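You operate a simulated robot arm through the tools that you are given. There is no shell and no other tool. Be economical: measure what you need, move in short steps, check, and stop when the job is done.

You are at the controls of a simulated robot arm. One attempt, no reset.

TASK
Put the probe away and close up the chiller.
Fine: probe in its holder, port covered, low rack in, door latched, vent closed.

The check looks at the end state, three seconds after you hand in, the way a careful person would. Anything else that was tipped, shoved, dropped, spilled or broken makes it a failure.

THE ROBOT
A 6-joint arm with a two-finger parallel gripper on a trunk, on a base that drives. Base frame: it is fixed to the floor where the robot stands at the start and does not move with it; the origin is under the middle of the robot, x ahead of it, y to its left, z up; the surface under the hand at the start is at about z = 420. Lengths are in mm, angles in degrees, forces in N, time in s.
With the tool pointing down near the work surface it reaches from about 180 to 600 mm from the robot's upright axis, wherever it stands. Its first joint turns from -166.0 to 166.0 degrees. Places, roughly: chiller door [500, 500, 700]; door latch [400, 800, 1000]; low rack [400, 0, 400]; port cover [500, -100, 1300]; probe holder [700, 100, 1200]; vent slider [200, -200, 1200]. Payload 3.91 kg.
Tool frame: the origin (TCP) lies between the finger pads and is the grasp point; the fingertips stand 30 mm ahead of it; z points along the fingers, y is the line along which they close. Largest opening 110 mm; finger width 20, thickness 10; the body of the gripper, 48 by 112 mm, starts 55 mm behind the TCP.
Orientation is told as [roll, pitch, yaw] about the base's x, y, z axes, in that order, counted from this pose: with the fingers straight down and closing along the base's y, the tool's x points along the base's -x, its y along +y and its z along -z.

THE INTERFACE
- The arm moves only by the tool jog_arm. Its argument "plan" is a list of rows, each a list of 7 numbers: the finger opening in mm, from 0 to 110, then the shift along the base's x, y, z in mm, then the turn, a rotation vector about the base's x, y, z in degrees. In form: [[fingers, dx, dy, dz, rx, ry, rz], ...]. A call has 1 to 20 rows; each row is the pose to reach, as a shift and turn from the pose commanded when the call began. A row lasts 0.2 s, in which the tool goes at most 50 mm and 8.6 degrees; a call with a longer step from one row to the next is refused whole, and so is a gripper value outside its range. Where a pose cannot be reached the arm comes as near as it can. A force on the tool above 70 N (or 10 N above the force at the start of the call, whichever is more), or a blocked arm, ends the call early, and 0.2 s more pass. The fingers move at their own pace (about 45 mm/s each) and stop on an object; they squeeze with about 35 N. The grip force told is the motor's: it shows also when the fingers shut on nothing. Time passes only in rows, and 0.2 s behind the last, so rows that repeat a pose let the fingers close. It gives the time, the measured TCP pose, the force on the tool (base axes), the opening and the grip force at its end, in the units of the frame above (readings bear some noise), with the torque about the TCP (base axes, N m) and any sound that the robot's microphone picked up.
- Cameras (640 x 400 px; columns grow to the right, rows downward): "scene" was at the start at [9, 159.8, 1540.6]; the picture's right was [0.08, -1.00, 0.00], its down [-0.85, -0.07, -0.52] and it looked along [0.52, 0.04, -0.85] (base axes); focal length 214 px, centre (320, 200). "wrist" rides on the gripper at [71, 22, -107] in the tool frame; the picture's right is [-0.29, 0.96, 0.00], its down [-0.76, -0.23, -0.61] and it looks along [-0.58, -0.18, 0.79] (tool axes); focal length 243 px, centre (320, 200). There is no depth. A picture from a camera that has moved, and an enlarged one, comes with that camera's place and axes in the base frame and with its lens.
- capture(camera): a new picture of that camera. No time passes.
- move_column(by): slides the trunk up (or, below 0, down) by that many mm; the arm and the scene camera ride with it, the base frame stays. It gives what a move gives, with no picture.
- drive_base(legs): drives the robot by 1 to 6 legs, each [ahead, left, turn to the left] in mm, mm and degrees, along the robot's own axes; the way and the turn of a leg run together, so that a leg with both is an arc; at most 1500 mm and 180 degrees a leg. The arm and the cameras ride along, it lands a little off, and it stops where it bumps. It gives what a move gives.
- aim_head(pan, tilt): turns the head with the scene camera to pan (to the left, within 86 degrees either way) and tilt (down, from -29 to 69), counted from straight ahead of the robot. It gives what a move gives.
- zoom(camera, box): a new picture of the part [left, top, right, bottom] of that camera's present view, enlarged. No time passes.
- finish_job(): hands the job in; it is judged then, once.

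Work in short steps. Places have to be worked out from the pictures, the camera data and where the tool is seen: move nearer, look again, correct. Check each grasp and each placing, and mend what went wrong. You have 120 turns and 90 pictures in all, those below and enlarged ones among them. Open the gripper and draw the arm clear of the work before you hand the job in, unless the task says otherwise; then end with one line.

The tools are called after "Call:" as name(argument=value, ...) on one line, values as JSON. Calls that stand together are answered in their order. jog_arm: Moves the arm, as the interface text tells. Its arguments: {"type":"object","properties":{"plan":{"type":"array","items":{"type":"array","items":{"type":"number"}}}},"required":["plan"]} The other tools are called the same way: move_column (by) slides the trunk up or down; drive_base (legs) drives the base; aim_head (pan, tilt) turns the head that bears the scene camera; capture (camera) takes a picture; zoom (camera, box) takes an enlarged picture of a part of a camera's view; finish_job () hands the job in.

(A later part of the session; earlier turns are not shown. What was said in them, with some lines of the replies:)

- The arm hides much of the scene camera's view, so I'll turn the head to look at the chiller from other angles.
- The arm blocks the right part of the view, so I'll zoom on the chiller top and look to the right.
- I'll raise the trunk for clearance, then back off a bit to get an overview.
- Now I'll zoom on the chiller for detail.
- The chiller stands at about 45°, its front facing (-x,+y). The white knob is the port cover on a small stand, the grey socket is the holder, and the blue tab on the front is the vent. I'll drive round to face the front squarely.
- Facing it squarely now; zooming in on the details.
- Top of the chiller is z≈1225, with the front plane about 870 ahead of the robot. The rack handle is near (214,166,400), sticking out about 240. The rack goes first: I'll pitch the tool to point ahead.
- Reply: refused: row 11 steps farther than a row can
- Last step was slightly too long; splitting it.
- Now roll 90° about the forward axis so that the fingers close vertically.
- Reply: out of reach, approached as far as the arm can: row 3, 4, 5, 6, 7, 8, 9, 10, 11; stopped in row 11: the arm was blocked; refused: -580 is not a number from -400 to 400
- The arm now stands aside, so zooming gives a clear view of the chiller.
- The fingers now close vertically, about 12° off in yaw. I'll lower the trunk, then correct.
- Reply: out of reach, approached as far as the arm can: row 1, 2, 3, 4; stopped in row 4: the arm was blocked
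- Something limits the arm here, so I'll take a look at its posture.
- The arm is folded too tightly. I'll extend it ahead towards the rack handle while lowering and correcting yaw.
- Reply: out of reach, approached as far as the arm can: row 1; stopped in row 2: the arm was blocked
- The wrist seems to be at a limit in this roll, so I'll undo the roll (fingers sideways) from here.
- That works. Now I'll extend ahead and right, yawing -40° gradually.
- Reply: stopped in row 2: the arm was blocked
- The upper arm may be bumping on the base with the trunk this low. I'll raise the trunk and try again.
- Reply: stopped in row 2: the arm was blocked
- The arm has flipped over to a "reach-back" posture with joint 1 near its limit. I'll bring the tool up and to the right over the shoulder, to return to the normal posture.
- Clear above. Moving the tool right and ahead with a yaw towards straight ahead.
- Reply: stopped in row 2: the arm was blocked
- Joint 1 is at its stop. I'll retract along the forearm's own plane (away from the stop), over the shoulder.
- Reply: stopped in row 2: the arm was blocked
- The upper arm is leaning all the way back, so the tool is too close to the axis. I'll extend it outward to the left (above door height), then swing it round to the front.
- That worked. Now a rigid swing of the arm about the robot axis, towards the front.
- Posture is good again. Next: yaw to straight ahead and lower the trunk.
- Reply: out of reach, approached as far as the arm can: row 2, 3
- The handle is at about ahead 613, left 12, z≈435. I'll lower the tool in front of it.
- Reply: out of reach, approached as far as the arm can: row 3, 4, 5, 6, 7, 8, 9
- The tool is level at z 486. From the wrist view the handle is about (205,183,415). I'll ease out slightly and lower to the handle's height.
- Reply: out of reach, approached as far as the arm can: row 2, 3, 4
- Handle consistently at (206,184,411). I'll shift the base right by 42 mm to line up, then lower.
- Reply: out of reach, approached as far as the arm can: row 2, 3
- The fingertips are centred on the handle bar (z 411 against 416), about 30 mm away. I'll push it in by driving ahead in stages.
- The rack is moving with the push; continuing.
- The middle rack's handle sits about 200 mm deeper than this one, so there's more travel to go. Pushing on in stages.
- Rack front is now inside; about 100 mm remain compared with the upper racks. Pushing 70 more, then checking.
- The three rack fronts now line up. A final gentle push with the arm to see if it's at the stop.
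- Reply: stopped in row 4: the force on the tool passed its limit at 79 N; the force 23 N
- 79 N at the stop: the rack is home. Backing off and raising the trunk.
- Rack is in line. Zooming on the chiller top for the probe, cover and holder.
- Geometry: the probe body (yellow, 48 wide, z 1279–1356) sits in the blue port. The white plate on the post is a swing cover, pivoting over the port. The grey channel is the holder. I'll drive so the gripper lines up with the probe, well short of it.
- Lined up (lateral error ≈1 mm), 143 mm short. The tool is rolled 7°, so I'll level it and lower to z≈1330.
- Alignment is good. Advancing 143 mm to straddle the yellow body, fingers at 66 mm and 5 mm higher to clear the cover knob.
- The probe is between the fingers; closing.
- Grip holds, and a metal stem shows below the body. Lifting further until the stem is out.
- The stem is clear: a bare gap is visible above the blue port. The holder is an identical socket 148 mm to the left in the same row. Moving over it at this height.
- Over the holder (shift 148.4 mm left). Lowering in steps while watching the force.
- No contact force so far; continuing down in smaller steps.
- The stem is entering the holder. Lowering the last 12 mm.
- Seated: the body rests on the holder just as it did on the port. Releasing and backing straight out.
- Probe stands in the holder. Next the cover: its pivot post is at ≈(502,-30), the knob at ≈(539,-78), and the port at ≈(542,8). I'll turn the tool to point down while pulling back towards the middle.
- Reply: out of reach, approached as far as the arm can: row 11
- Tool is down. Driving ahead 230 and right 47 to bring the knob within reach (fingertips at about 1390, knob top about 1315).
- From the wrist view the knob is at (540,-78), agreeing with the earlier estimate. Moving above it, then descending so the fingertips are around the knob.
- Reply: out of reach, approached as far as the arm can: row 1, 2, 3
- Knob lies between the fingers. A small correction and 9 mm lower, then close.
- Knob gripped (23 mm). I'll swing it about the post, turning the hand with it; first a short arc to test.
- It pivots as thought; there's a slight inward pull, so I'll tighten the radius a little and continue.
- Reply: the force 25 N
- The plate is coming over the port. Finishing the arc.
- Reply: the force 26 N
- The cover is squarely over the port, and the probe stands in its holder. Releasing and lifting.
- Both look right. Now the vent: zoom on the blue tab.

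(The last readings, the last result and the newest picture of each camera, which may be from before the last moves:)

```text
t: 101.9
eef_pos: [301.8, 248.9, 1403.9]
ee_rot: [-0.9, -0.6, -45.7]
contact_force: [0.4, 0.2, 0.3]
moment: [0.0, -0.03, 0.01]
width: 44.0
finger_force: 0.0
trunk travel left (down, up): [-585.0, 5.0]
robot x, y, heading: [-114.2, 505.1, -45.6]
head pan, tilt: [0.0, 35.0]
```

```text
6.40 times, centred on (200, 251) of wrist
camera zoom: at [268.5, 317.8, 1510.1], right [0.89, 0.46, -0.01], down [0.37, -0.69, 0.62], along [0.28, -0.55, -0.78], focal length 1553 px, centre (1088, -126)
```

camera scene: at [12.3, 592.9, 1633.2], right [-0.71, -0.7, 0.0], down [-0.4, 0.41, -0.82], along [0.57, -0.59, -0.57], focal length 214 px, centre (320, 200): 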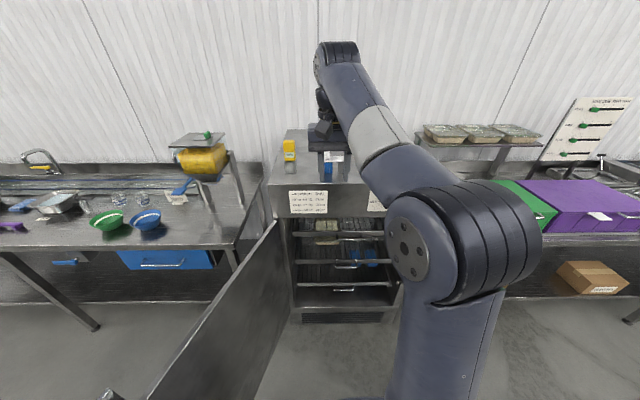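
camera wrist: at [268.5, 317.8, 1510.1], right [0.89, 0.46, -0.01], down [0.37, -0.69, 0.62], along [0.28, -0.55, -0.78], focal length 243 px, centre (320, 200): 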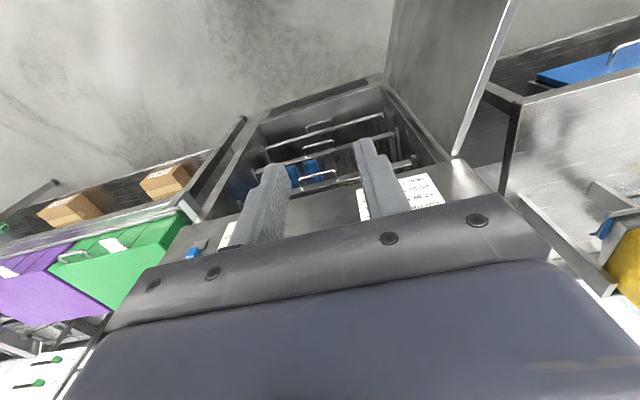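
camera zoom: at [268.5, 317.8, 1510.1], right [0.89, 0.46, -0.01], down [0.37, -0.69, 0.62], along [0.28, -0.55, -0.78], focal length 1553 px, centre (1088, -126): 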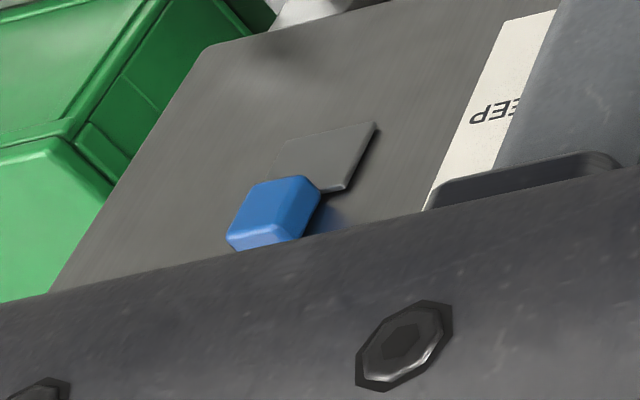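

The view is too oblique. I'll move right for an unobstructed view of the vent.

Call:
drive_base(legs=[[0, -600, 0]])

Call:
aim_head(pan=15, tilt=30)

Call:
zoom(camera="scene", box=[160, 125, 400, 275])

```text
t: 105.3
eef_pos: [-129.2, -172.4, 1405.6]
ee_rot: [-0.8, -0.6, -45.8]
contact_force: [0.1, -0.2, -0.1]
moment: [-0.01, -0.03, -0.01]
width: 43.9
finger_force: 0.0
trunk travel left (down, up): [-585.0, 5.0]
robot x, y, heading: [-545.6, 84.8, -46.0]
head pan, tilt: [0.0, 35.0]
```

```text
t: 106.0
eef_pos: [-127.8, -171.7, 1403.7]
ee_rot: [-0.8, -0.8, -45.8]
contact_force: [-0.3, 0.2, 0.5]
moment: [-0.02, -0.04, -0.04]
width: 44.0
finger_force: 0.1
trunk travel left (down, up): [-585.0, 5.0]
robot x, y, heading: [-549.0, 84.3, -45.9]
head pan, tilt: [15.0, 30.0]
```

```text
2.67 times, centred on (280, 200) of scene
camera zoom: at [-400.5, 189.6, 1640.9], right [-0.51, -0.86, 0.0], down [-0.43, 0.26, -0.87], along [0.74, -0.44, -0.5], focal length 572 px, centre (427, 200)
```

zoom: 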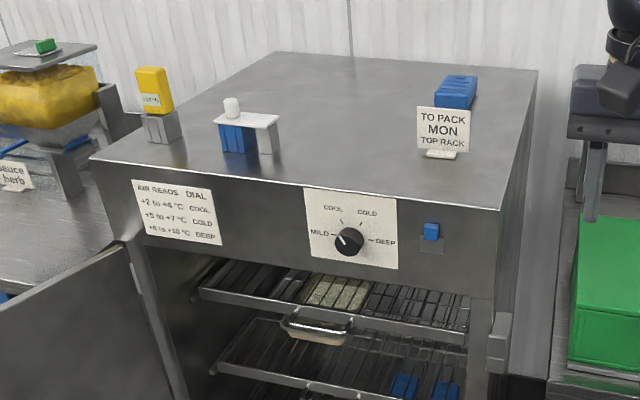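

Zooming tightly on the vent tab, with the latch keeper on the frame below it.

Call:
zoom(camera="scene", box=[300, 198, 364, 262])

```text
6.25 times, centred on (332, 230) of scene
camera zoom: at [-400.5, 189.6, 1640.9], right [-0.51, -0.86, 0.0], down [-0.43, 0.26, -0.87], along [0.74, -0.44, -0.5], focal length 1340 px, centre (245, 12)
```

zoom: 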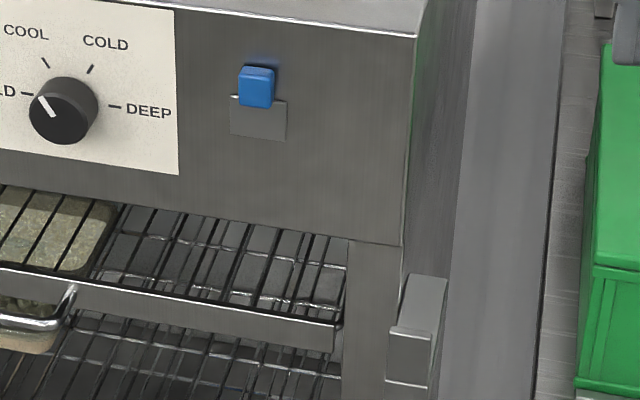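

Knob is near (213,-185,1171), at the top of a small plate, so presumably it slides down to close. I'll turn the tool to horizontal here in free space.

Call:
jog_arm(plan=[[44, 6, -6, -20, -5.9, -5.7, 0], [44, 12, -12, -40, -11.8, -11.4, 0], [44, 18, -19, -60, -17.6, -17.1, 0], [44, 24, -25, -80, -23.5, -22.8, 0], [44, 30, -31, -100, -29.4, -28.5, 0], [44, 36, -37, -120, -35.3, -34.2, 0], [44, 42, -43, -140, -41.1, -39.8, 0], [44, 48, -49, -160, -47, -45.5, 0], [44, 54, -55, -180, -52.9, -51.2, 0], [44, 60, -62, -200, -58.7, -56.9, 0], [44, 65, -67, -220, -64.6, -62.6, 0]])

Call:
drive_base(legs=[[0, 280, 0]])

Call:
aim_head(pan=0, tilt=40)

Call:
capture(camera="scene")

Call:
capture(camera="wrist")

```text
t: 108.5
eef_pos: [-63.0, -238.5, 1185.0]
ee_rot: [-174.2, -89.2, 127.6]
contact_force: [-0.2, -0.8, 0.8]
moment: [0.01, 0.0, 0.0]
width: 43.8
finger_force: 0.0
trunk travel left (down, up): [-585.0, 5.0]
robot x, y, heading: [-549.7, 83.7, -45.9]
head pan, tilt: [15.0, 30.0]
```

```text
t: 110.4
eef_pos: [138.8, -43.6, 1184.2]
ee_rot: [-172.4, -89.3, 125.6]
contact_force: [-0.6, -0.3, -0.3]
moment: [0.01, 0.02, 0.03]
width: 44.1
finger_force: 0.0
trunk travel left (down, up): [-585.0, 5.0]
robot x, y, heading: [-345.6, 281.3, -46.0]
head pan, tilt: [15.0, 30.0]
```

```text
t: 111.2
eef_pos: [137.7, -43.3, 1184.6]
ee_rot: [-173.7, -89.3, 126.8]
contact_force: [0.3, 0.2, 0.0]
moment: [-0.03, 0.02, 0.0]
width: 44.0
finger_force: 0.0
trunk travel left (down, up): [-585.0, 5.0]
robot x, y, heading: [-348.0, 274.3, -45.9]
head pan, tilt: [0.0, 40.0]
```

```text
16 pictures are left
camera scene: at [-217.4, 370.4, 1625.7], right [-0.72, -0.7, 0.0], down [-0.45, 0.46, -0.77], along [0.53, -0.55, -0.64], focal length 214 px, centre (320, 200)
```

scene: 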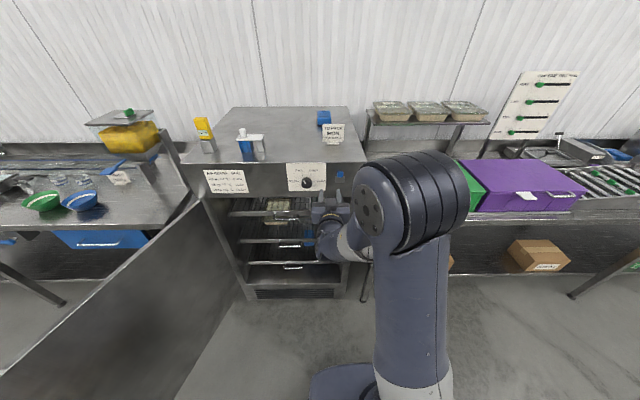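

```text
15 pictures are left
camera wrist: at [81.8, 49.1, 1111.8], right [0.7, 0.66, 0.29], down [-0.59, 0.29, 0.75], along [0.41, -0.69, 0.59], focal length 243 px, centre (320, 200)
```

wrist: 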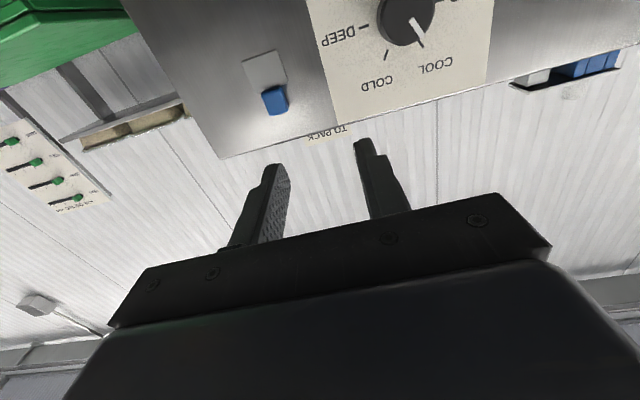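

Three rays agree: knob at (212.6,-184,1170). I'll align (44 right, 14 down) and approach, stopping short first.

Call:
jog_arm(plan=[[50, -16, -15, -7, 0, 0, 0], [50, -32, -31, -14, 0, 0, 0], [50, -11, -52, -14, 0, 0, 0], [50, 10, -74, -14, 0, 0, 0], [50, 27, -91, -14, 0, 0, 0], [50, 45, -110, -14, 0, 0, 0]])

Call:
capture(camera="wrist")

```text
t: 112.6
eef_pos: [183.4, -153.4, 1171.3]
ee_rot: [-171.8, -89.4, 124.8]
contact_force: [-0.3, -0.4, -0.6]
moment: [-0.03, -0.03, 0.02]
width: 50.1
finger_force: 0.0
trunk travel left (down, up): [-585.0, 5.0]
robot x, y, heading: [-346.6, 280.4, -45.7]
head pan, tilt: [0.0, 40.0]
```

```text
14 pictures are left
camera wrist: at [127.8, -60.7, 1097.6], right [0.7, 0.66, 0.29], down [-0.59, 0.29, 0.75], along [0.41, -0.7, 0.59], focal length 243 px, centre (320, 200)
```

wrist: 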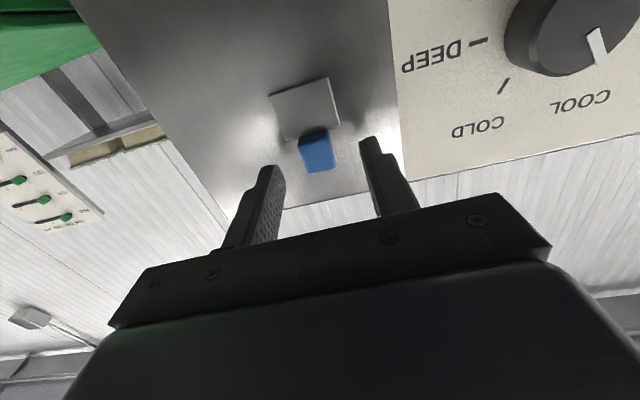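

Knob is centred between the fingers. Advancing 22 mm and closing.

Call:
jog_arm(plan=[[50, 7, -7, 0, 0, 0, 0], [50, 15, -16, 0, 0, 0, 0], [10, 15, -16, 0, 0, 0, 0], [10, 15, -16, 0, 0, 0, 0], [10, 15, -16, 0, 0, 0, 0], [10, 15, -16, 0, 0, 0, 0]])

```text
t: 114.0
eef_pos: [196.0, -168.6, 1171.4]
ee_rot: [-172.4, -89.5, 125.2]
contact_force: [-16.7, 19.3, -4.6]
moment: [0.17, 0.06, 0.55]
width: 24.0
finger_force: 13.9
trunk travel left (down, up): [-585.0, 5.0]
robot x, y, heading: [-347.6, 281.8, -45.6]
head pan, tilt: [0.0, 40.0]
```

Gripped at 24 mm, with the tips lightly against the panel. I'll ease back 3 mm and pull down gently.

Call:
jog_arm(plan=[[10, -3, 3, 0, 0, 0, 0], [10, -3, 3, -4, 0, 0, 0], [10, -3, 3, -8, 0, 0, 0], [10, -3, 3, -12, 0, 0, 0], [10, -3, 3, -16, 0, 0, 0]])

Call:
capture(camera="wrist")

```text
t: 115.2
eef_pos: [195.9, -168.9, 1154.2]
ee_rot: [-179.6, -89.5, 132.0]
contact_force: [-0.2, -11.7, -0.1]
moment: [-0.24, -0.27, 0.38]
width: 22.5
finger_force: 44.8
trunk travel left (down, up): [-585.0, 5.0]
robot x, y, heading: [-343.8, 277.1, -45.9]
head pan, tilt: [0.0, 40.0]
```

```text
13 pictures are left
camera wrist: at [140.3, -74.7, 1081.9], right [0.7, 0.65, 0.29], down [-0.59, 0.3, 0.75], along [0.4, -0.7, 0.59], focal length 243 px, centre (320, 200)
```

wrist: 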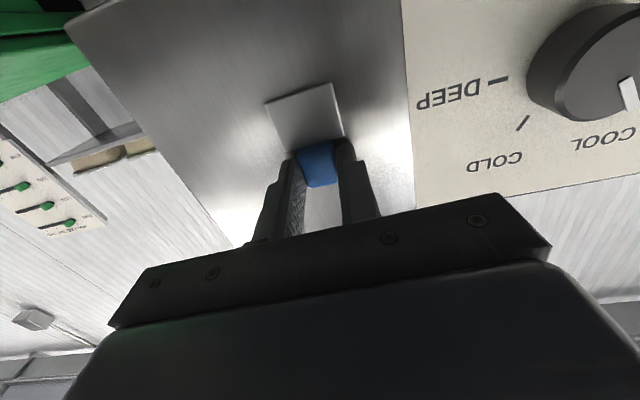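

The plate slides down with the knob and there's almost no resistance. Continuing down to the stop.

Call:
jog_arm(plan=[[10, 0, 0, -5, 0, 0, 0], [10, 0, 0, -10, 0, 0, 0], [10, 0, 0, -15, 0, 0, 0], [10, 0, 0, -20, 0, 0, 0], [10, 0, 0, -25, 0, 0, 0], [10, 0, 0, -30, 0, 0, 0], [10, 0, 0, -35, 0, 0, 0], [10, 0, 0, -40, 0, 0, 0]])

```text
t: 117.0
eef_pos: [195.4, -168.9, 1114.6]
ee_rot: [158.1, -89.4, 154.1]
contact_force: [-17.9, -32.5, 0.6]
moment: [-0.27, 0.18, -0.16]
width: 22.4
finger_force: 45.3
out of reach, approached as far as the arm can: row 3, 4, 5, 6, 7, 8
trunk travel left (down, up): [-585.0, 5.0]
robot x, y, heading: [-343.6, 278.4, -45.7]
head pan, tilt: [0.0, 40.0]
```

Moved 56 mm in total with no vertical resistance; I need to look.

Call:
capture(camera="wrist")

```text
12 pictures are left
camera wrist: at [141.2, -73.9, 1042.4], right [0.71, 0.64, 0.29], down [-0.59, 0.3, 0.75], along [0.4, -0.7, 0.59], focal length 243 px, centre (320, 200)
```

wrist: 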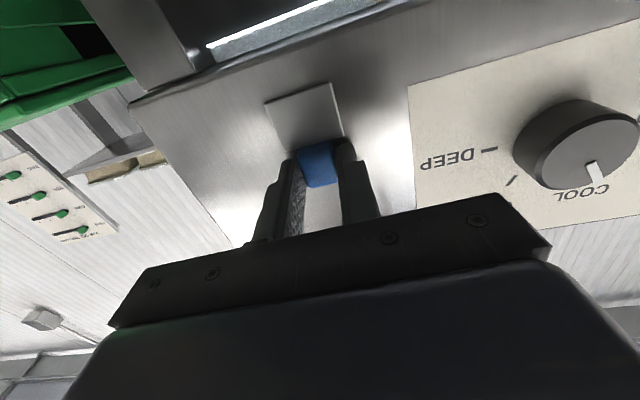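

Still sliding. I'll try a few mm more for a stop, then release and look at the panel.

Call:
jog_arm(plan=[[10, 0, 0, -4, 0, 0, 0], [10, 0, 0, -8, 0, 0, 0], [10, 0, 0, -12, 0, 0, 0], [10, 0, 0, -16, 0, 0, 0]])

```text
t: 118.0
eef_pos: [194.5, -164.9, 1100.6]
ee_rot: [151.8, -89.3, 160.5]
contact_force: [-24.6, -24.5, 13.4]
moment: [-0.35, -0.27, -0.71]
width: 26.9
finger_force: 17.1
trunk travel left (down, up): [-585.0, 5.0]
robot x, y, heading: [-346.9, 278.1, -45.8]
head pan, tilt: [0.0, 40.0]
```

Resistance now: the stop is at about z 1105–1110. Releasing, backing off and inspecting.

Call:
jog_arm(plan=[[44, 0, 0, 0, 0, 0, 0], [50, 0, 0, 0, 0, 0, 0], [50, -10, 10, 0, 0, 0, 0], [50, -30, 30, 0, 0, 0, 0], [50, -55, 55, 0, 0, 0, 0], [50, -80, 80, 0, 0, 0, 0], [50, -100, 100, -30, 0, 0, 0], [50, -100, 100, -70, 0, 0, 0], [50, -100, 100, -110, 0, 0, 0]])

Call:
zoom(camera="scene", box=[280, 140, 380, 210])

```text
t: 120.0
eef_pos: [138.0, -66.1, 1014.4]
ee_rot: [-91.9, -86.7, 43.9]
contact_force: [0.3, -0.3, 0.5]
moment: [0.0, -0.04, 0.05]
width: 49.9
finger_force: 0.2
out of reach, approached as far as the arm can: row 6, 7, 8, 9
trunk travel left (down, up): [-585.0, 5.0]
robot x, y, heading: [-347.4, 283.3, -45.9]
head pan, tilt: [0.0, 40.0]
```

```text
5.71 times, centred on (330, 175) of scene
camera zoom: at [-217.1, 369.4, 1625.7], right [-0.72, -0.7, 0.0], down [-0.45, 0.46, -0.77], along [0.53, -0.55, -0.64], focal length 1226 px, centre (263, 343)
```

zoom: 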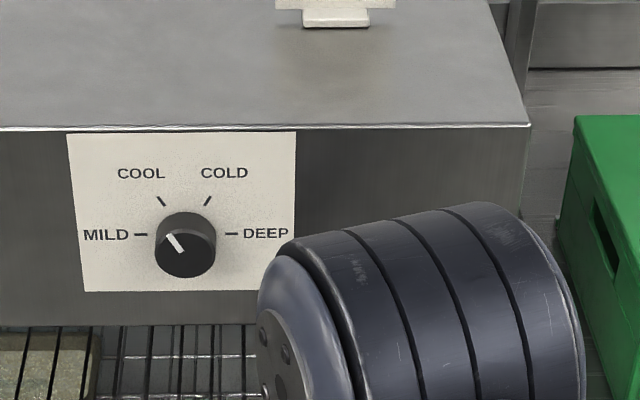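

The slider is now at its lower stop and there is no opening in the panel where it was. I'll verify it again later. Now the door: turn the tool down again and raise it, clear of everything.

Call:
jog_arm(plan=[[30, -6, 6, 20, 5.9, 5.7, 0], [30, -12, 12, 40, 11.8, 11.4, 0], [30, -18, 18, 60, 17.6, 17.1, 0], [30, -24, 24, 80, 23.5, 22.8, 0], [30, -30, 31, 100, 29.4, 28.5, 0], [30, -36, 37, 120, 35.3, 34.2, 0], [30, -42, 43, 140, 41.1, 39.8, 0], [30, -48, 49, 160, 47, 45.5, 0], [30, -54, 55, 170, 52.9, 51.2, 0], [30, -56, 57, 180, 58.7, 56.9, 0], [30, -56, 57, 180, 64.5, 62.6, 0]])

Call:
drive_base(legs=[[-100, 0, 0], [0, 0, 45.8]])

```text
t: 122.4
eef_pos: [82.7, -8.8, 1192.2]
ee_rot: [-2.1, 0.1, -42.6]
contact_force: [0.1, -1.2, -0.6]
moment: [0.02, 0.01, 0.0]
width: 29.9
finger_force: 0.0
trunk travel left (down, up): [-585.0, 5.0]
robot x, y, heading: [-344.2, 283.9, -46.0]
head pan, tilt: [0.0, 40.0]
```

```text
t: 125.6
eef_pos: [88.4, 458.8, 1192.8]
ee_rot: [-2.2, -0.2, 3.3]
contact_force: [-0.8, -0.9, -0.1]
moment: [-0.01, 0.01, -0.01]
width: 30.1
finger_force: 0.1
trunk travel left (down, up): [-585.0, 5.0]
robot x, y, heading: [-418.1, 351.4, -0.1]
head pan, tilt: [0.0, 40.0]
```

Driving left to face the door's free end, then looking.

Call:
drive_base(legs=[[0, 430, 0]])

Call:
zoom(camera="scene", box=[220, 120, 460, 270])

```text
t: 128.2
eef_pos: [88.7, 888.2, 1192.3]
ee_rot: [-2.3, -0.2, 3.5]
contact_force: [-0.4, -0.6, -0.3]
moment: [-0.04, -0.02, -0.02]
width: 29.7
finger_force: 0.1
trunk travel left (down, up): [-585.0, 5.0]
robot x, y, heading: [-415.8, 782.5, 0.3]
head pan, tilt: [0.0, 40.0]
```

```text
2.67 times, centred on (340, 195) of scene
camera zoom: at [-391.1, 936.9, 1625.6], right [0.0, -1.0, 0.0], down [-0.64, 0.0, -0.77], along [0.77, 0.0, -0.64], focal length 572 px, centre (267, 213)
```

zoom: 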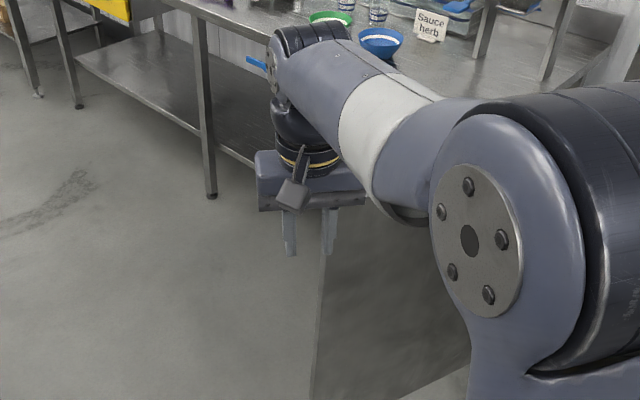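

The arm hides the latch from above; the wrist camera should see it.

Call:
capture(camera="wrist")

```text
9 pictures are left
camera wrist: at [16.5, 910.7, 1298.3], right [0.23, 0.97, -0.04], down [0.77, -0.16, 0.62], along [0.59, -0.17, -0.79], focal length 243 px, centre (320, 200)
```

wrist: 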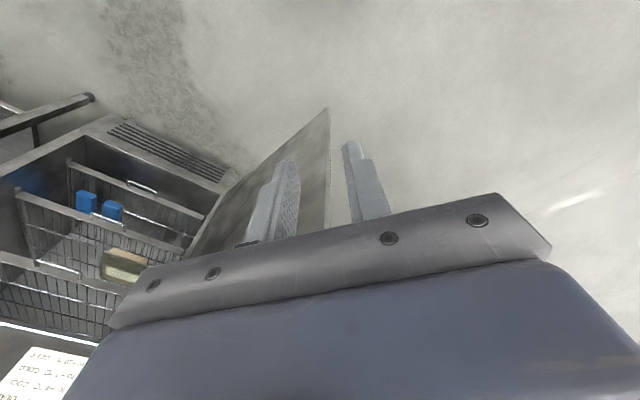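

9 pictures are left, so I'll use them sparingly. From earlier views: door top corner ≈(318,838,1049), latch lever rising to z≈1100 about 60 mm from the free end. I'll bring the closed fingers over the door to its outer side, about 200 mm from the free end.

Call:
drive_base(legs=[[0, -208, 0], [352, 0, 0]])

Call:
jog_arm(plan=[[0, 0, 0, 0, 2, 0, 0], [0, 0, 0, 0, 2, 0, 0]])

Call:
capture(camera="wrist")

```text
t: 131.8
eef_pos: [442.0, 679.6, 1191.8]
ee_rot: [-2.2, -0.1, 3.3]
contact_force: [-0.6, 0.2, -1.5]
moment: [0.01, 0.0, -0.02]
width: 29.7
finger_force: 0.1
trunk travel left (down, up): [-585.0, 5.0]
robot x, y, heading: [-63.1, 575.8, 0.2]
head pan, tilt: [0.0, 40.0]
```

```text
t: 132.4
eef_pos: [440.5, 679.6, 1191.9]
ee_rot: [-0.2, -0.2, 3.2]
contact_force: [-0.3, 0.0, -0.4]
moment: [-0.01, -0.03, -0.01]
width: 0.0
finger_force: 21.5
trunk travel left (down, up): [-585.0, 5.0]
robot x, y, heading: [-65.8, 574.3, 0.3]
head pan, tilt: [0.0, 40.0]
```

```text
8 pictures are left
camera wrist: at [369.0, 698.0, 1299.0], right [0.23, 0.97, 0.0], down [0.77, -0.18, 0.61], along [0.59, -0.14, -0.79], focal length 243 px, centre (320, 200)
```

wrist: 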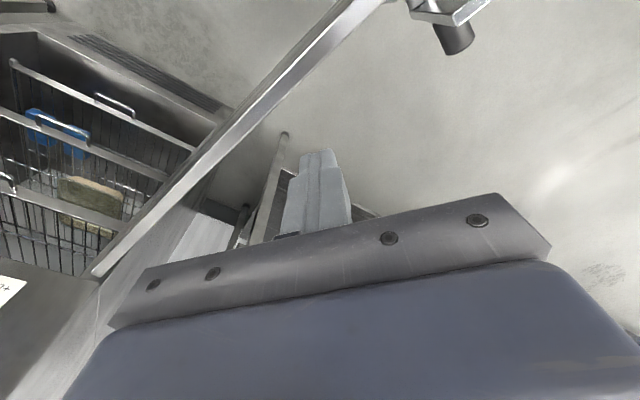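

The closed fingers are on the outer side, about 40 mm off the door. Lowering behind it, then pulling it round by driving along the arc.

Call:
jog_arm(plan=[[0, 0, 0, -40, 0, 0, 0], [0, 0, 0, -80, 0, 0, 0], [0, 0, 0, -120, 0, 0, 0], [0, 0, 0, -157, 0, 0, 0]])

Call:
drive_base(legs=[[-95, -55, 0], [-92, -80, 0]])

Call:
capture(camera="wrist")

```text
t: 133.4
eef_pos: [440.7, 678.6, 1034.6]
ee_rot: [-0.2, -0.4, 3.3]
contact_force: [-0.4, 0.0, -0.7]
moment: [0.01, -0.02, -0.03]
width: 0.0
finger_force: 34.8
trunk travel left (down, up): [-585.0, 5.0]
robot x, y, heading: [-64.3, 574.6, 0.2]
head pan, tilt: [0.0, 40.0]
```

```text
t: 135.4
eef_pos: [254.1, 542.8, 1036.9]
ee_rot: [-0.2, -0.2, 3.4]
contact_force: [0.2, 0.3, 0.2]
moment: [0.01, 0.02, 0.0]
width: 0.2
finger_force: 35.1
trunk travel left (down, up): [-585.0, 5.0]
robot x, y, heading: [-250.9, 440.7, -0.3]
head pan, tilt: [0.0, 40.0]
```

```text
7 pictures are left
camera wrist: at [182.7, 562.4, 1142.2], right [0.24, 0.97, 0.0], down [0.77, -0.19, 0.61], along [0.59, -0.14, -0.79], focal length 243 px, centre (320, 200)
```

wrist: 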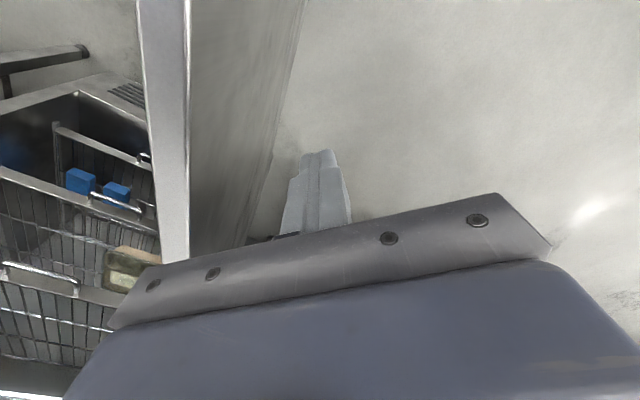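

The door has swung to about 148°, running slightly ahead of the fingers. Continuing along the arc.

Call:
drive_base(legs=[[-77, -147, 0], [-25, -122, 0], [7, -125, 0]])

Call:
drive_base(legs=[[39, -118, 0]])

Call:
capture(camera="wrist")

```text
t: 138.6
eef_pos: [159.6, 152.8, 1035.7]
ee_rot: [-0.1, -0.2, 3.3]
contact_force: [-1.0, -0.1, 0.8]
moment: [0.03, 0.01, 0.01]
width: 0.0
finger_force: 34.9
trunk travel left (down, up): [-585.0, 5.0]
robot x, y, heading: [-348.0, 48.2, -0.1]
head pan, tilt: [0.0, 40.0]
```

```text
t: 139.8
eef_pos: [198.4, 32.3, 1035.8]
ee_rot: [-0.2, -0.2, 3.2]
contact_force: [-0.1, -0.1, -0.2]
moment: [-0.01, -0.03, 0.0]
width: 0.0
finger_force: 34.8
trunk travel left (down, up): [-585.0, 5.0]
robot x, y, heading: [-307.9, -69.6, -0.2]
head pan, tilt: [0.0, 40.0]
```

```text
6 pictures are left
camera wrist: at [126.8, 51.5, 1142.0], right [0.24, 0.97, 0.0], down [0.77, -0.19, 0.61], along [0.59, -0.15, -0.79], focal length 243 px, centre (320, 200)
```

wrist: 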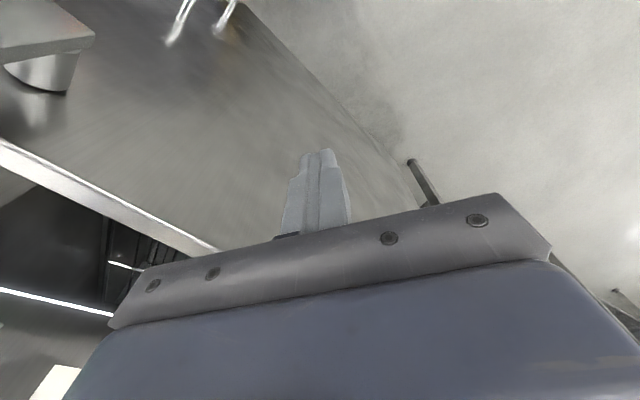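

The door is about 12° from closed, and the latch is on its outer face near the free end. A bit more drive, then a final push with the arm.

Call:
drive_base(legs=[[50, -75, 0]])

Call:
jog_arm(plan=[[0, 7, -7, 0, 0, 0, 0], [0, 14, -14, 0, 0, 0, 0], [0, 21, -21, 0, 0, 0, 0], [0, 28, -28, 0, 0, 0, 0], [0, 35, -35, 0, 0, 0, 0], [0, 42, -42, 0, 0, 0, 0], [0, 49, -49, 0, 0, 0, 0], [0, 56, -56, 0, 0, 0, 0]])

```text
t: 140.9
eef_pos: [248.7, -42.5, 1035.4]
ee_rot: [-0.2, -0.2, 3.3]
contact_force: [-0.2, -0.6, 0.3]
moment: [0.0, 0.01, 0.01]
width: 0.0
finger_force: 35.6
trunk travel left (down, up): [-585.0, 5.0]
robot x, y, heading: [-254.7, -147.2, 0.1]
head pan, tilt: [0.0, 40.0]
```

```text
t: 141.6
eef_pos: [250.3, -50.4, 1033.1]
ee_rot: [-0.2, 1.0, 3.4]
contact_force: [-34.7, 7.7, -3.2]
moment: [-0.77, -3.49, -1.43]
width: 0.0
finger_force: 34.4
trunk travel left (down, up): [-585.0, 5.0]
robot x, y, heading: [-259.4, -144.9, 0.0]
head pan, tilt: [0.0, 40.0]
stopped in row 3: the force on the tool passed its limit at 79 N (the readings are from after the stop); the commanded pose is now the measured one
```

That stop seems to be the gripper body meeting the dial area of the panel above the door, so I'll back off at once. Then I'll switch to a horizontal push lower down.

Call:
jog_arm(plan=[[0, -14, 14, 0, 0, 0, 0], [0, -40, 40, 0, 0, 0, 0], [0, -65, 65, 0, 0, 0, 0], [0, -65, 65, 40, 0, 0, 0], [0, -65, 65, 80, 0, 0, 0], [0, -65, 65, 120, 0, 0, 0], [0, -65, 65, 155, 0, 0, 0]])

Call:
drive_base(legs=[[-240, 240, 0], [0, 0, -45.4]])

Call:
aim_head(pan=0, tilt=40)

Call:
capture(camera="scene")

```text
t: 143.2
eef_pos: [190.5, 12.1, 1188.1]
ee_rot: [0.0, 0.7, 3.4]
contact_force: [0.2, -0.4, -0.1]
moment: [-0.02, -0.02, -0.01]
width: 0.1
finger_force: 35.2
trunk travel left (down, up): [-585.0, 5.0]
robot x, y, heading: [-258.5, -143.6, 0.3]
head pan, tilt: [0.0, 40.0]
```

```text
t: 147.5
eef_pos: [-71.9, -116.3, 1186.2]
ee_rot: [0.0, 0.7, -42.2]
contact_force: [0.2, -0.5, -1.3]
moment: [0.03, -0.02, 0.01]
width: 0.0
finger_force: 35.7
trunk travel left (down, up): [-585.0, 5.0]
robot x, y, heading: [-498.8, 94.2, -45.4]
head pan, tilt: [0.0, 40.0]
```

```text
t: 148.1
eef_pos: [-70.9, -115.2, 1188.8]
ee_rot: [0.0, 0.6, -42.2]
contact_force: [-0.2, 0.4, 0.5]
moment: [-0.03, -0.01, 0.01]
width: 0.0
finger_force: 35.0
trunk travel left (down, up): [-585.0, 5.0]
robot x, y, heading: [-501.0, 89.4, -45.5]
head pan, tilt: [0.0, 40.0]
```

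```text
5 pictures are left
camera scene: at [-372.2, 185.1, 1625.6], right [-0.71, -0.7, 0.0], down [-0.45, 0.46, -0.77], along [0.54, -0.55, -0.64], focal length 214 px, centre (320, 200)
```

scene: 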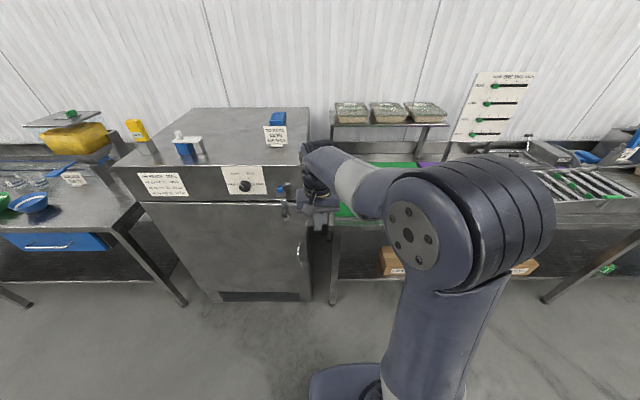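

The door looks nearly shut. Zooming on the dial, vent, latch and handle.

Call:
zoom(camera="scene", box=[226, 160, 338, 272])

```text
3.57 times, centred on (282, 216) of scene
camera zoom: at [-372.2, 185.1, 1625.6], right [-0.71, -0.7, 0.0], down [-0.45, 0.46, -0.77], along [0.54, -0.55, -0.64], focal length 766 px, centre (456, 143)
```

zoom: 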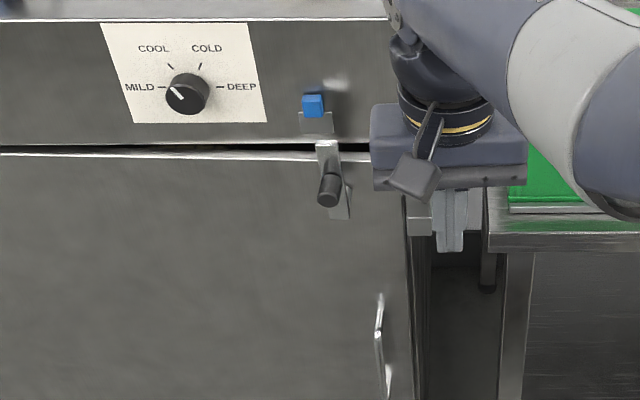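

The layout is clear now. The lever stands upright with its pivot at r≈5, z≈1005, and its black knob at z≈1072. The keeper is to the right at pivot height, so latching means swinging the lever 90° to the right. First I'll make the tool horizontal and push the door fully home.

Call:
jog_arm(plan=[[0, 4, -4, -14, -5.9, -5.7, 0], [0, 8, -8, -28, -11.7, -11.4, 0], [0, 12, -12, -42, -17.5, -17.2, 0], [0, 16, -16, -56, -23.3, -22.9, 0], [0, 20, -20, -70, -29.2, -28.7, 0], [0, 24, -24, -84, -35, -34.4, 0], [0, 28, -28, -98, -40.8, -40.1, 0], [0, 32, -32, -112, -46.7, -45.9, 0], [0, 36, -36, -126, -52.5, -51.6, 0], [0, 40, -40, -140, -58.4, -57.4, 0], [0, 42, -43, -150, -64.2, -63.1, 0]])

Call:
jog_arm(plan=[[0, 0, 0, -15, 0, 0, -1.5], [0, 0, 0, -50, 0, 0, -3], [0, 0, 0, -88, 0, 0, -3]])

Call:
drive_base(legs=[[0, 205, 0]])

```text
t: 150.5
eef_pos: [-29.4, -157.3, 1038.5]
ee_rot: [-78.7, -86.4, 33.0]
contact_force: [0.3, -0.2, 0.1]
moment: [0.01, 0.0, 0.04]
width: 0.0
finger_force: 34.4
trunk travel left (down, up): [-585.0, 5.0]
robot x, y, heading: [-497.5, 94.2, -45.6]
head pan, tilt: [0.0, 40.0]
```

```text
t: 151.3
eef_pos: [0.8, -163.6, 963.2]
ee_rot: [-78.3, -85.6, 29.5]
contact_force: [0.1, -0.6, -0.6]
moment: [0.04, 0.02, -0.02]
width: 0.0
finger_force: 35.5
out of reach, approached as far as the arm can: row 1, 2, 3
trunk travel left (down, up): [-585.0, 5.0]
robot x, y, heading: [-501.3, 93.6, -45.6]
head pan, tilt: [0.0, 40.0]
```

```text
t: 152.9
eef_pos: [146.8, -18.4, 963.1]
ee_rot: [-77.9, -85.5, 29.1]
contact_force: [1.0, 0.9, 0.0]
moment: [-0.02, -0.02, -0.01]
width: 0.0
finger_force: 35.1
trunk travel left (down, up): [-585.0, 5.0]
robot x, y, heading: [-352.1, 236.5, -45.2]
head pan, tilt: [0.0, 40.0]
```

In position at r≈-92, z 963. Approaching the door face and pushing it gently.

Call:
drive_base(legs=[[70, 0, 0]])

Call:
jog_arm(plan=[[0, 4, -4, 0, 0, 0, 0], [0, 8, -8, 0, 0, 0, 0], [0, 12, -12, 0, 0, 0, 0], [0, 16, -16, 0, 0, 0, 0], [0, 20, -20, 0, 0, 0, 0], [0, 24, -24, 0, 0, 0, 0], [0, 28, -28, 0, 0, 0, 0], [0, 32, -32, 0, 0, 0, 0], [0, 36, -36, 0, 0, 0, 0], [0, 40, -40, 0, 0, 0, 0], [0, 44, -44, 0, 0, 0, 0]])

```text
t: 153.9
eef_pos: [197.2, -68.4, 962.8]
ee_rot: [-77.6, -85.5, 28.9]
contact_force: [0.4, -1.1, 0.5]
moment: [-0.04, -0.01, 0.0]
width: 0.0
finger_force: 35.1
trunk travel left (down, up): [-585.0, 5.0]
robot x, y, heading: [-304.9, 185.9, -45.3]
head pan, tilt: [0.0, 40.0]
```

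```text
t: 156.3
eef_pos: [240.2, -112.4, 963.2]
ee_rot: [-77.5, -85.6, 28.7]
contact_force: [0.3, -0.4, 0.0]
moment: [0.02, 0.0, -0.02]
width: 0.2
finger_force: 34.2
trunk travel left (down, up): [-585.0, 5.0]
robot x, y, heading: [-303.8, 186.9, -45.3]
head pan, tilt: [0.0, 40.0]
```

No contact yet at tip depth ≈278, so the door sits deeper than I reckoned. Continuing gently.

Call:
jog_arm(plan=[[0, 3, -3, 0, 0, 0, 0], [0, 6, -6, 0, 0, 0, 0], [0, 9, -9, 0, 0, 0, 0], [0, 12, -12, 0, 0, 0, 0], [0, 15, -15, 0, 0, 0, 0], [0, 18, -18, 0, 0, 0, 0], [0, 21, -21, 0, 0, 0, 0], [0, 24, -24, 0, 0, 0, 0], [0, 27, -27, 0, 0, 0, 0], [0, 30, -30, 0, 0, 0, 0]])

```text
t: 157.6
eef_pos: [248.5, -120.9, 963.8]
ee_rot: [-75.8, -85.3, 27.2]
contact_force: [-29.4, 24.1, 16.7]
moment: [-0.43, -0.68, 0.11]
width: 0.0
finger_force: 35.1
trunk travel left (down, up): [-585.0, 5.0]
robot x, y, heading: [-308.4, 186.4, -45.3]
head pan, tilt: [0.0, 40.0]
stopped in row 6: the force on the tool passed its limit at 75 N (the readings are from after the stop); the commanded pose is now the measured one
```

The door is firmly shut (solid stop at 75 N). Backing off, moving right to the lever knob, raising to z≈1040 with the fingers open, and taking a wrist view.

Call:
jog_arm(plan=[[0, -20, 20, 0, 0, 0, 0], [20, -45, 45, 10, 0, 0, 0], [40, -70, 72, 40, 0, 0, 0], [50, -70, 72, 76, 0, 0, 0]])

Call:
drive_base(legs=[[0, -87, 0]])

Call:
capture(camera="wrist")

```text
t: 158.6
eef_pos: [181.5, -51.3, 1033.8]
ee_rot: [-71.6, -85.1, 22.9]
contact_force: [0.2, -0.6, 0.1]
moment: [0.01, 0.0, 0.01]
width: 50.1
finger_force: 0.1
trunk travel left (down, up): [-585.0, 5.0]
robot x, y, heading: [-306.3, 187.7, -44.8]
head pan, tilt: [0.0, 40.0]
```

```text
t: 159.7
eef_pos: [120.3, -112.5, 1035.1]
ee_rot: [-71.7, -85.2, 23.1]
contact_force: [0.8, -0.1, 0.4]
moment: [-0.02, 0.01, 0.03]
width: 50.4
finger_force: 0.1
trunk travel left (down, up): [-585.0, 5.0]
robot x, y, heading: [-366.4, 129.0, -45.4]
head pan, tilt: [0.0, 40.0]
```

```text
3 pictures are left
camera wrist: at [61.3, -19.8, 964.2], right [0.74, 0.64, 0.21], down [-0.51, 0.33, 0.79], along [0.44, -0.69, 0.57], focal length 243 px, centre (320, 200)
```

wrist: 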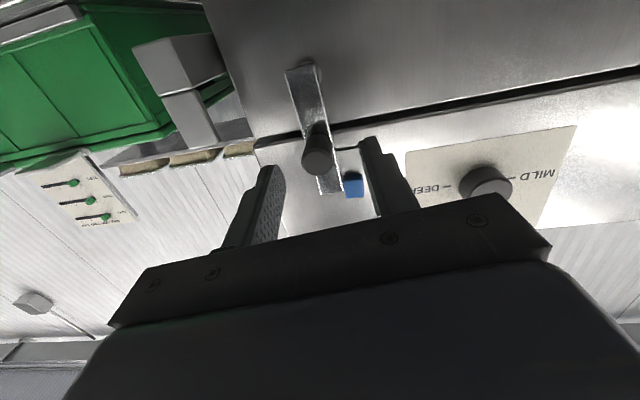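

Very clear view: pivot at r≈2, z≈988, knob tip at r≈-3, z≈1042, depth ≈221, and keeper to the right at r≈95, z≈980. Advancing 55 mm and gripping the knob.

Call:
jog_arm(plan=[[50, 10, -11, 6, 0, 0, 0], [50, 20, -23, 6, 0, 0, 0], [50, 29, -33, 6, 0, 0, 0], [50, 36.5, -41.3, 6, 0, 0, 0], [10, 36.5, -41.3, 6, 0, 0, 0], [10, 36.5, -41.3, 6, 0, 0, 0], [10, 36.5, -41.3, 6, 0, 0, 0], [10, 36.5, -41.3, 6, 0, 0, 0]])

```text
t: 161.5
eef_pos: [152.6, -157.3, 1040.8]
ee_rot: [-70.7, -85.3, 21.7]
contact_force: [-25.6, -18.9, 2.1]
moment: [-0.2, -0.1, 0.55]
width: 25.1
finger_force: 44.8
trunk travel left (down, up): [-585.0, 5.0]
robot x, y, heading: [-363.7, 126.2, -45.3]
head pan, tilt: [0.0, 40.0]
```

Gripped (25 mm). Swinging the lever to the right along its arc, first to about 50°.

Call:
jog_arm(plan=[[10, -3.3, -3.3, -0.3, 0, 0, 0], [10, -6.6, -6.5, -0.8, 0, 0, 0], [10, -12.9, -12.7, -3.2, 0, 0, 0], [10, -18.9, -18.6, -7.1, 0, 0, 0], [10, -24.3, -23.9, -12.4, 0, 0, 0], [10, -28.9, -28.5, -18.9, 0, 0, 0]])

```text
t: 162.9
eef_pos: [127.4, -183.2, 1021.9]
ee_rot: [-72.4, -85.3, 23.7]
contact_force: [-0.5, -0.2, 0.2]
moment: [0.01, 0.0, -0.01]
width: 9.7
finger_force: 0.0
trunk travel left (down, up): [-585.0, 5.0]
robot x, y, heading: [-366.1, 124.2, -45.4]
head pan, tilt: [0.0, 40.0]
```

It slipped off the knob. Retracting a little to see where the lever stands.

Call:
jog_arm(plan=[[10, -14, 14, 0, 0, 0, 0], [30, -35, 35, 0, 0, 0, 0], [50, -38, 39, 0, 0, 0, 0]])

Call:
capture(camera="wrist")

```text
t: 163.7
eef_pos: [91.0, -144.2, 1022.7]
ee_rot: [-72.1, -84.9, 23.4]
contact_force: [-1.4, -0.5, -0.3]
moment: [-0.01, 0.04, -0.01]
width: 49.8
finger_force: 0.2
trunk travel left (down, up): [-585.0, 5.0]
robot x, y, heading: [-364.4, 131.6, -45.4]
head pan, tilt: [0.0, 40.0]
```

```text
2 pictures are left
camera wrist: at [31.2, -50.3, 951.5], right [0.74, 0.64, 0.21], down [-0.51, 0.33, 0.79], along [0.44, -0.69, 0.57], focal length 243 px, centre (320, 200)
```

wrist: 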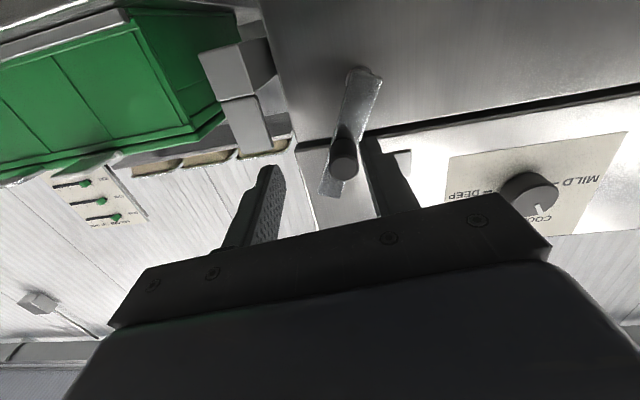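

The lever has turned about 26° to the right (knob now r≈23, z≈1035), so the direction is right. I'll push the knob round with closed fingers from its upper-left side. First, position them.

Call:
jog_arm(plan=[[20, 10, 10, 10, 0, 0, 0], [0, 20, 20, 18, 0, 0, 0], [0, 29.9, 29.5, 26, 0, 0, 0], [0, 29.9, 29.5, 26, 0, 0, 0], [0, 40, 19, 26, 0, 0, 0], [0, 50, 9, 26, 0, 0, 0], [0, 60, -1, 26, 0, 0, 0], [0, 69.9, -11.1, 26, 0, 0, 0]])

```text
t: 165.5
eef_pos: [159.7, -153.4, 1047.4]
ee_rot: [-71.8, -85.2, 23.3]
contact_force: [-0.2, -0.5, -0.6]
moment: [-0.02, -0.02, 0.01]
width: 0.0
finger_force: 34.8
trunk travel left (down, up): [-585.0, 5.0]
robot x, y, heading: [-367.9, 131.2, -45.5]
head pan, tilt: [0.0, 40.0]
```

In place with no contact. Pushing along the arc.

Call:
jog_arm(plan=[[0, -7.3, -7.2, -3.7, 0, 0, 0], [0, -14, -13.8, -5.3, 0, 0, 0], [0, -20.6, -20.3, -8.5, 0, 0, 0], [0, -26.6, -26.2, -13.2, 0, 0, 0], [0, -31.9, -31.4, -19.3, 0, 0, 0], [0, -36.3, -35.8, -26.7, 0, 0, 0], [0, -39.9, -39.3, -35, 0, 0, 0], [0, -41.2, -40.6, -39.5, 0, 0, 0]])

```text
t: 167.3
eef_pos: [122.8, -190.1, 1018.5]
ee_rot: [-91.8, -85.5, 43.6]
contact_force: [17.4, 15.4, 57.8]
moment: [-0.69, -0.66, 1.19]
width: 0.0
finger_force: 34.5
trunk travel left (down, up): [-585.0, 5.0]
robot x, y, heading: [-366.7, 128.3, -45.2]
head pan, tilt: [0.0, 40.0]
```

58 N upward at about 85°: probably the lever has reached the keeper. Easing off and looking.

Call:
jog_arm(plan=[[0, 4, 4, 14, 0, 0, 0], [0, -16, 24, 16, 0, 0, 0], [0, -36, 44, 16, 0, 0, 0], [0, -50, 60, 16, 0, 0, 0]])

Call:
capture(camera="wrist")

```text
t: 168.3
eef_pos: [79.9, -137.8, 1031.7]
ee_rot: [-70.7, -84.7, 22.0]
contact_force: [-0.1, -0.4, 0.8]
moment: [0.0, -0.02, 0.0]
width: 0.1
finger_force: 35.2
out of reach, approached as far as the arm can: row 4
trunk travel left (down, up): [-585.0, 5.0]
robot x, y, heading: [-367.5, 128.2, -45.5]
head pan, tilt: [0.0, 40.0]
```

```text
1 pictures are left
camera wrist: at [19.6, -44.6, 962.4], right [0.74, 0.64, 0.2], down [-0.51, 0.33, 0.8], along [0.44, -0.69, 0.57], focal length 243 px, centre (320, 200)
```

wrist: 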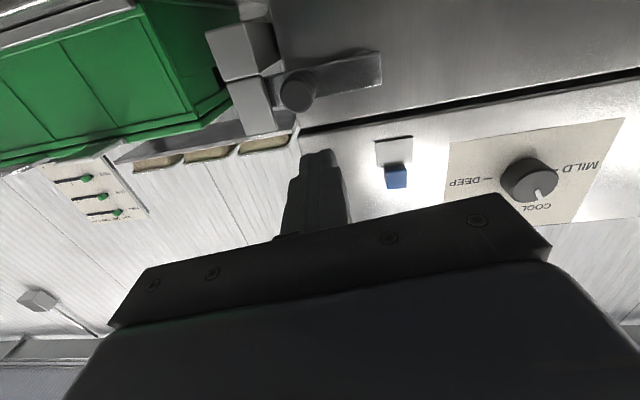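

The lever lies horizontally in the keeper: latched. The vent slider is at its lower stop and the dial is unchanged. Opening the gripper, driving back clear and using the last picture for an overall check.

Call:
drive_base(legs=[[-250, 0, 0], [0, -250, 0]])

Call:
jog_arm(plan=[[60, 0, 0, 0, 0, 0, 0], [80, 0, 0, 0, 0, 0, 0]])

Call:
aim_head(pan=20, tilt=30)

Call:
zoom(camera="scene", box=[180, 120, 400, 280])

```text
t: 171.5
eef_pos: [-277.1, -136.3, 1032.9]
ee_rot: [-71.9, -84.7, 23.1]
contact_force: [-0.2, -0.4, -0.7]
moment: [0.01, 0.04, -0.03]
width: 0.0
finger_force: 35.2
trunk travel left (down, up): [-585.0, 5.0]
robot x, y, heading: [-726.3, 131.5, -45.2]
head pan, tilt: [0.0, 40.0]
```

```text
t: 172.1
eef_pos: [-276.7, -135.8, 1032.1]
ee_rot: [-71.7, -84.8, 23.2]
contact_force: [0.0, 0.2, -0.5]
moment: [0.0, 0.02, 0.0]
width: 49.3
finger_force: 0.1
trunk travel left (down, up): [-585.0, 5.0]
robot x, y, heading: [-725.5, 128.0, -45.2]
head pan, tilt: [0.0, 40.0]
```

```text
t: 173.0
eef_pos: [-275.5, -134.9, 1032.1]
ee_rot: [-71.8, -84.7, 23.2]
contact_force: [-0.2, -0.1, -0.9]
moment: [0.0, -0.01, -0.01]
width: 79.8
finger_force: 0.1
trunk travel left (down, up): [-585.0, 5.0]
robot x, y, heading: [-723.0, 131.3, -45.1]
head pan, tilt: [20.0, 30.0]
```

```text
2.50 times, centred on (290, 200) of scene
camera zoom: at [-574.8, 242.6, 1640.9], right [-0.43, -0.9, 0.0], down [-0.45, 0.21, -0.87], along [0.78, -0.37, -0.5], focal length 536 px, centre (395, 200)
```

zoom: 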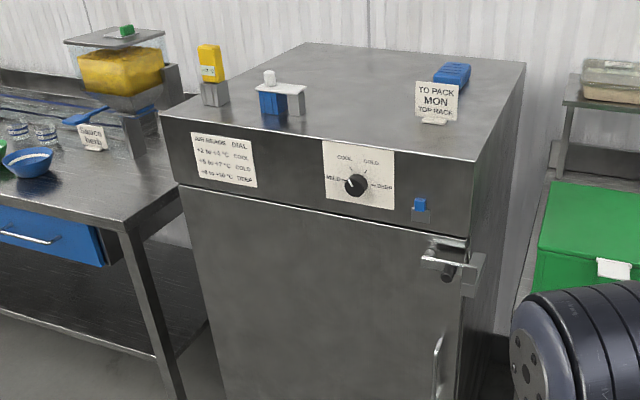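

The final view shows the probe in its holder, the port covered, the door shut with its lever in the keeper, and the vent slider down. The robot is clear, so I'm handing in.

Call:
finish_job()

```text
The job is handed in.
```

I put the probe in its holder, swung the cover over the port, pushed the low rack in, shut and latched the door, and slid the vent down to its stop. I took "down" to be closed, since nothing on the chiller marks it. While closing the door, the gripper body probably bumped the panel near the dial; in later pictures the dial looks unchanged.
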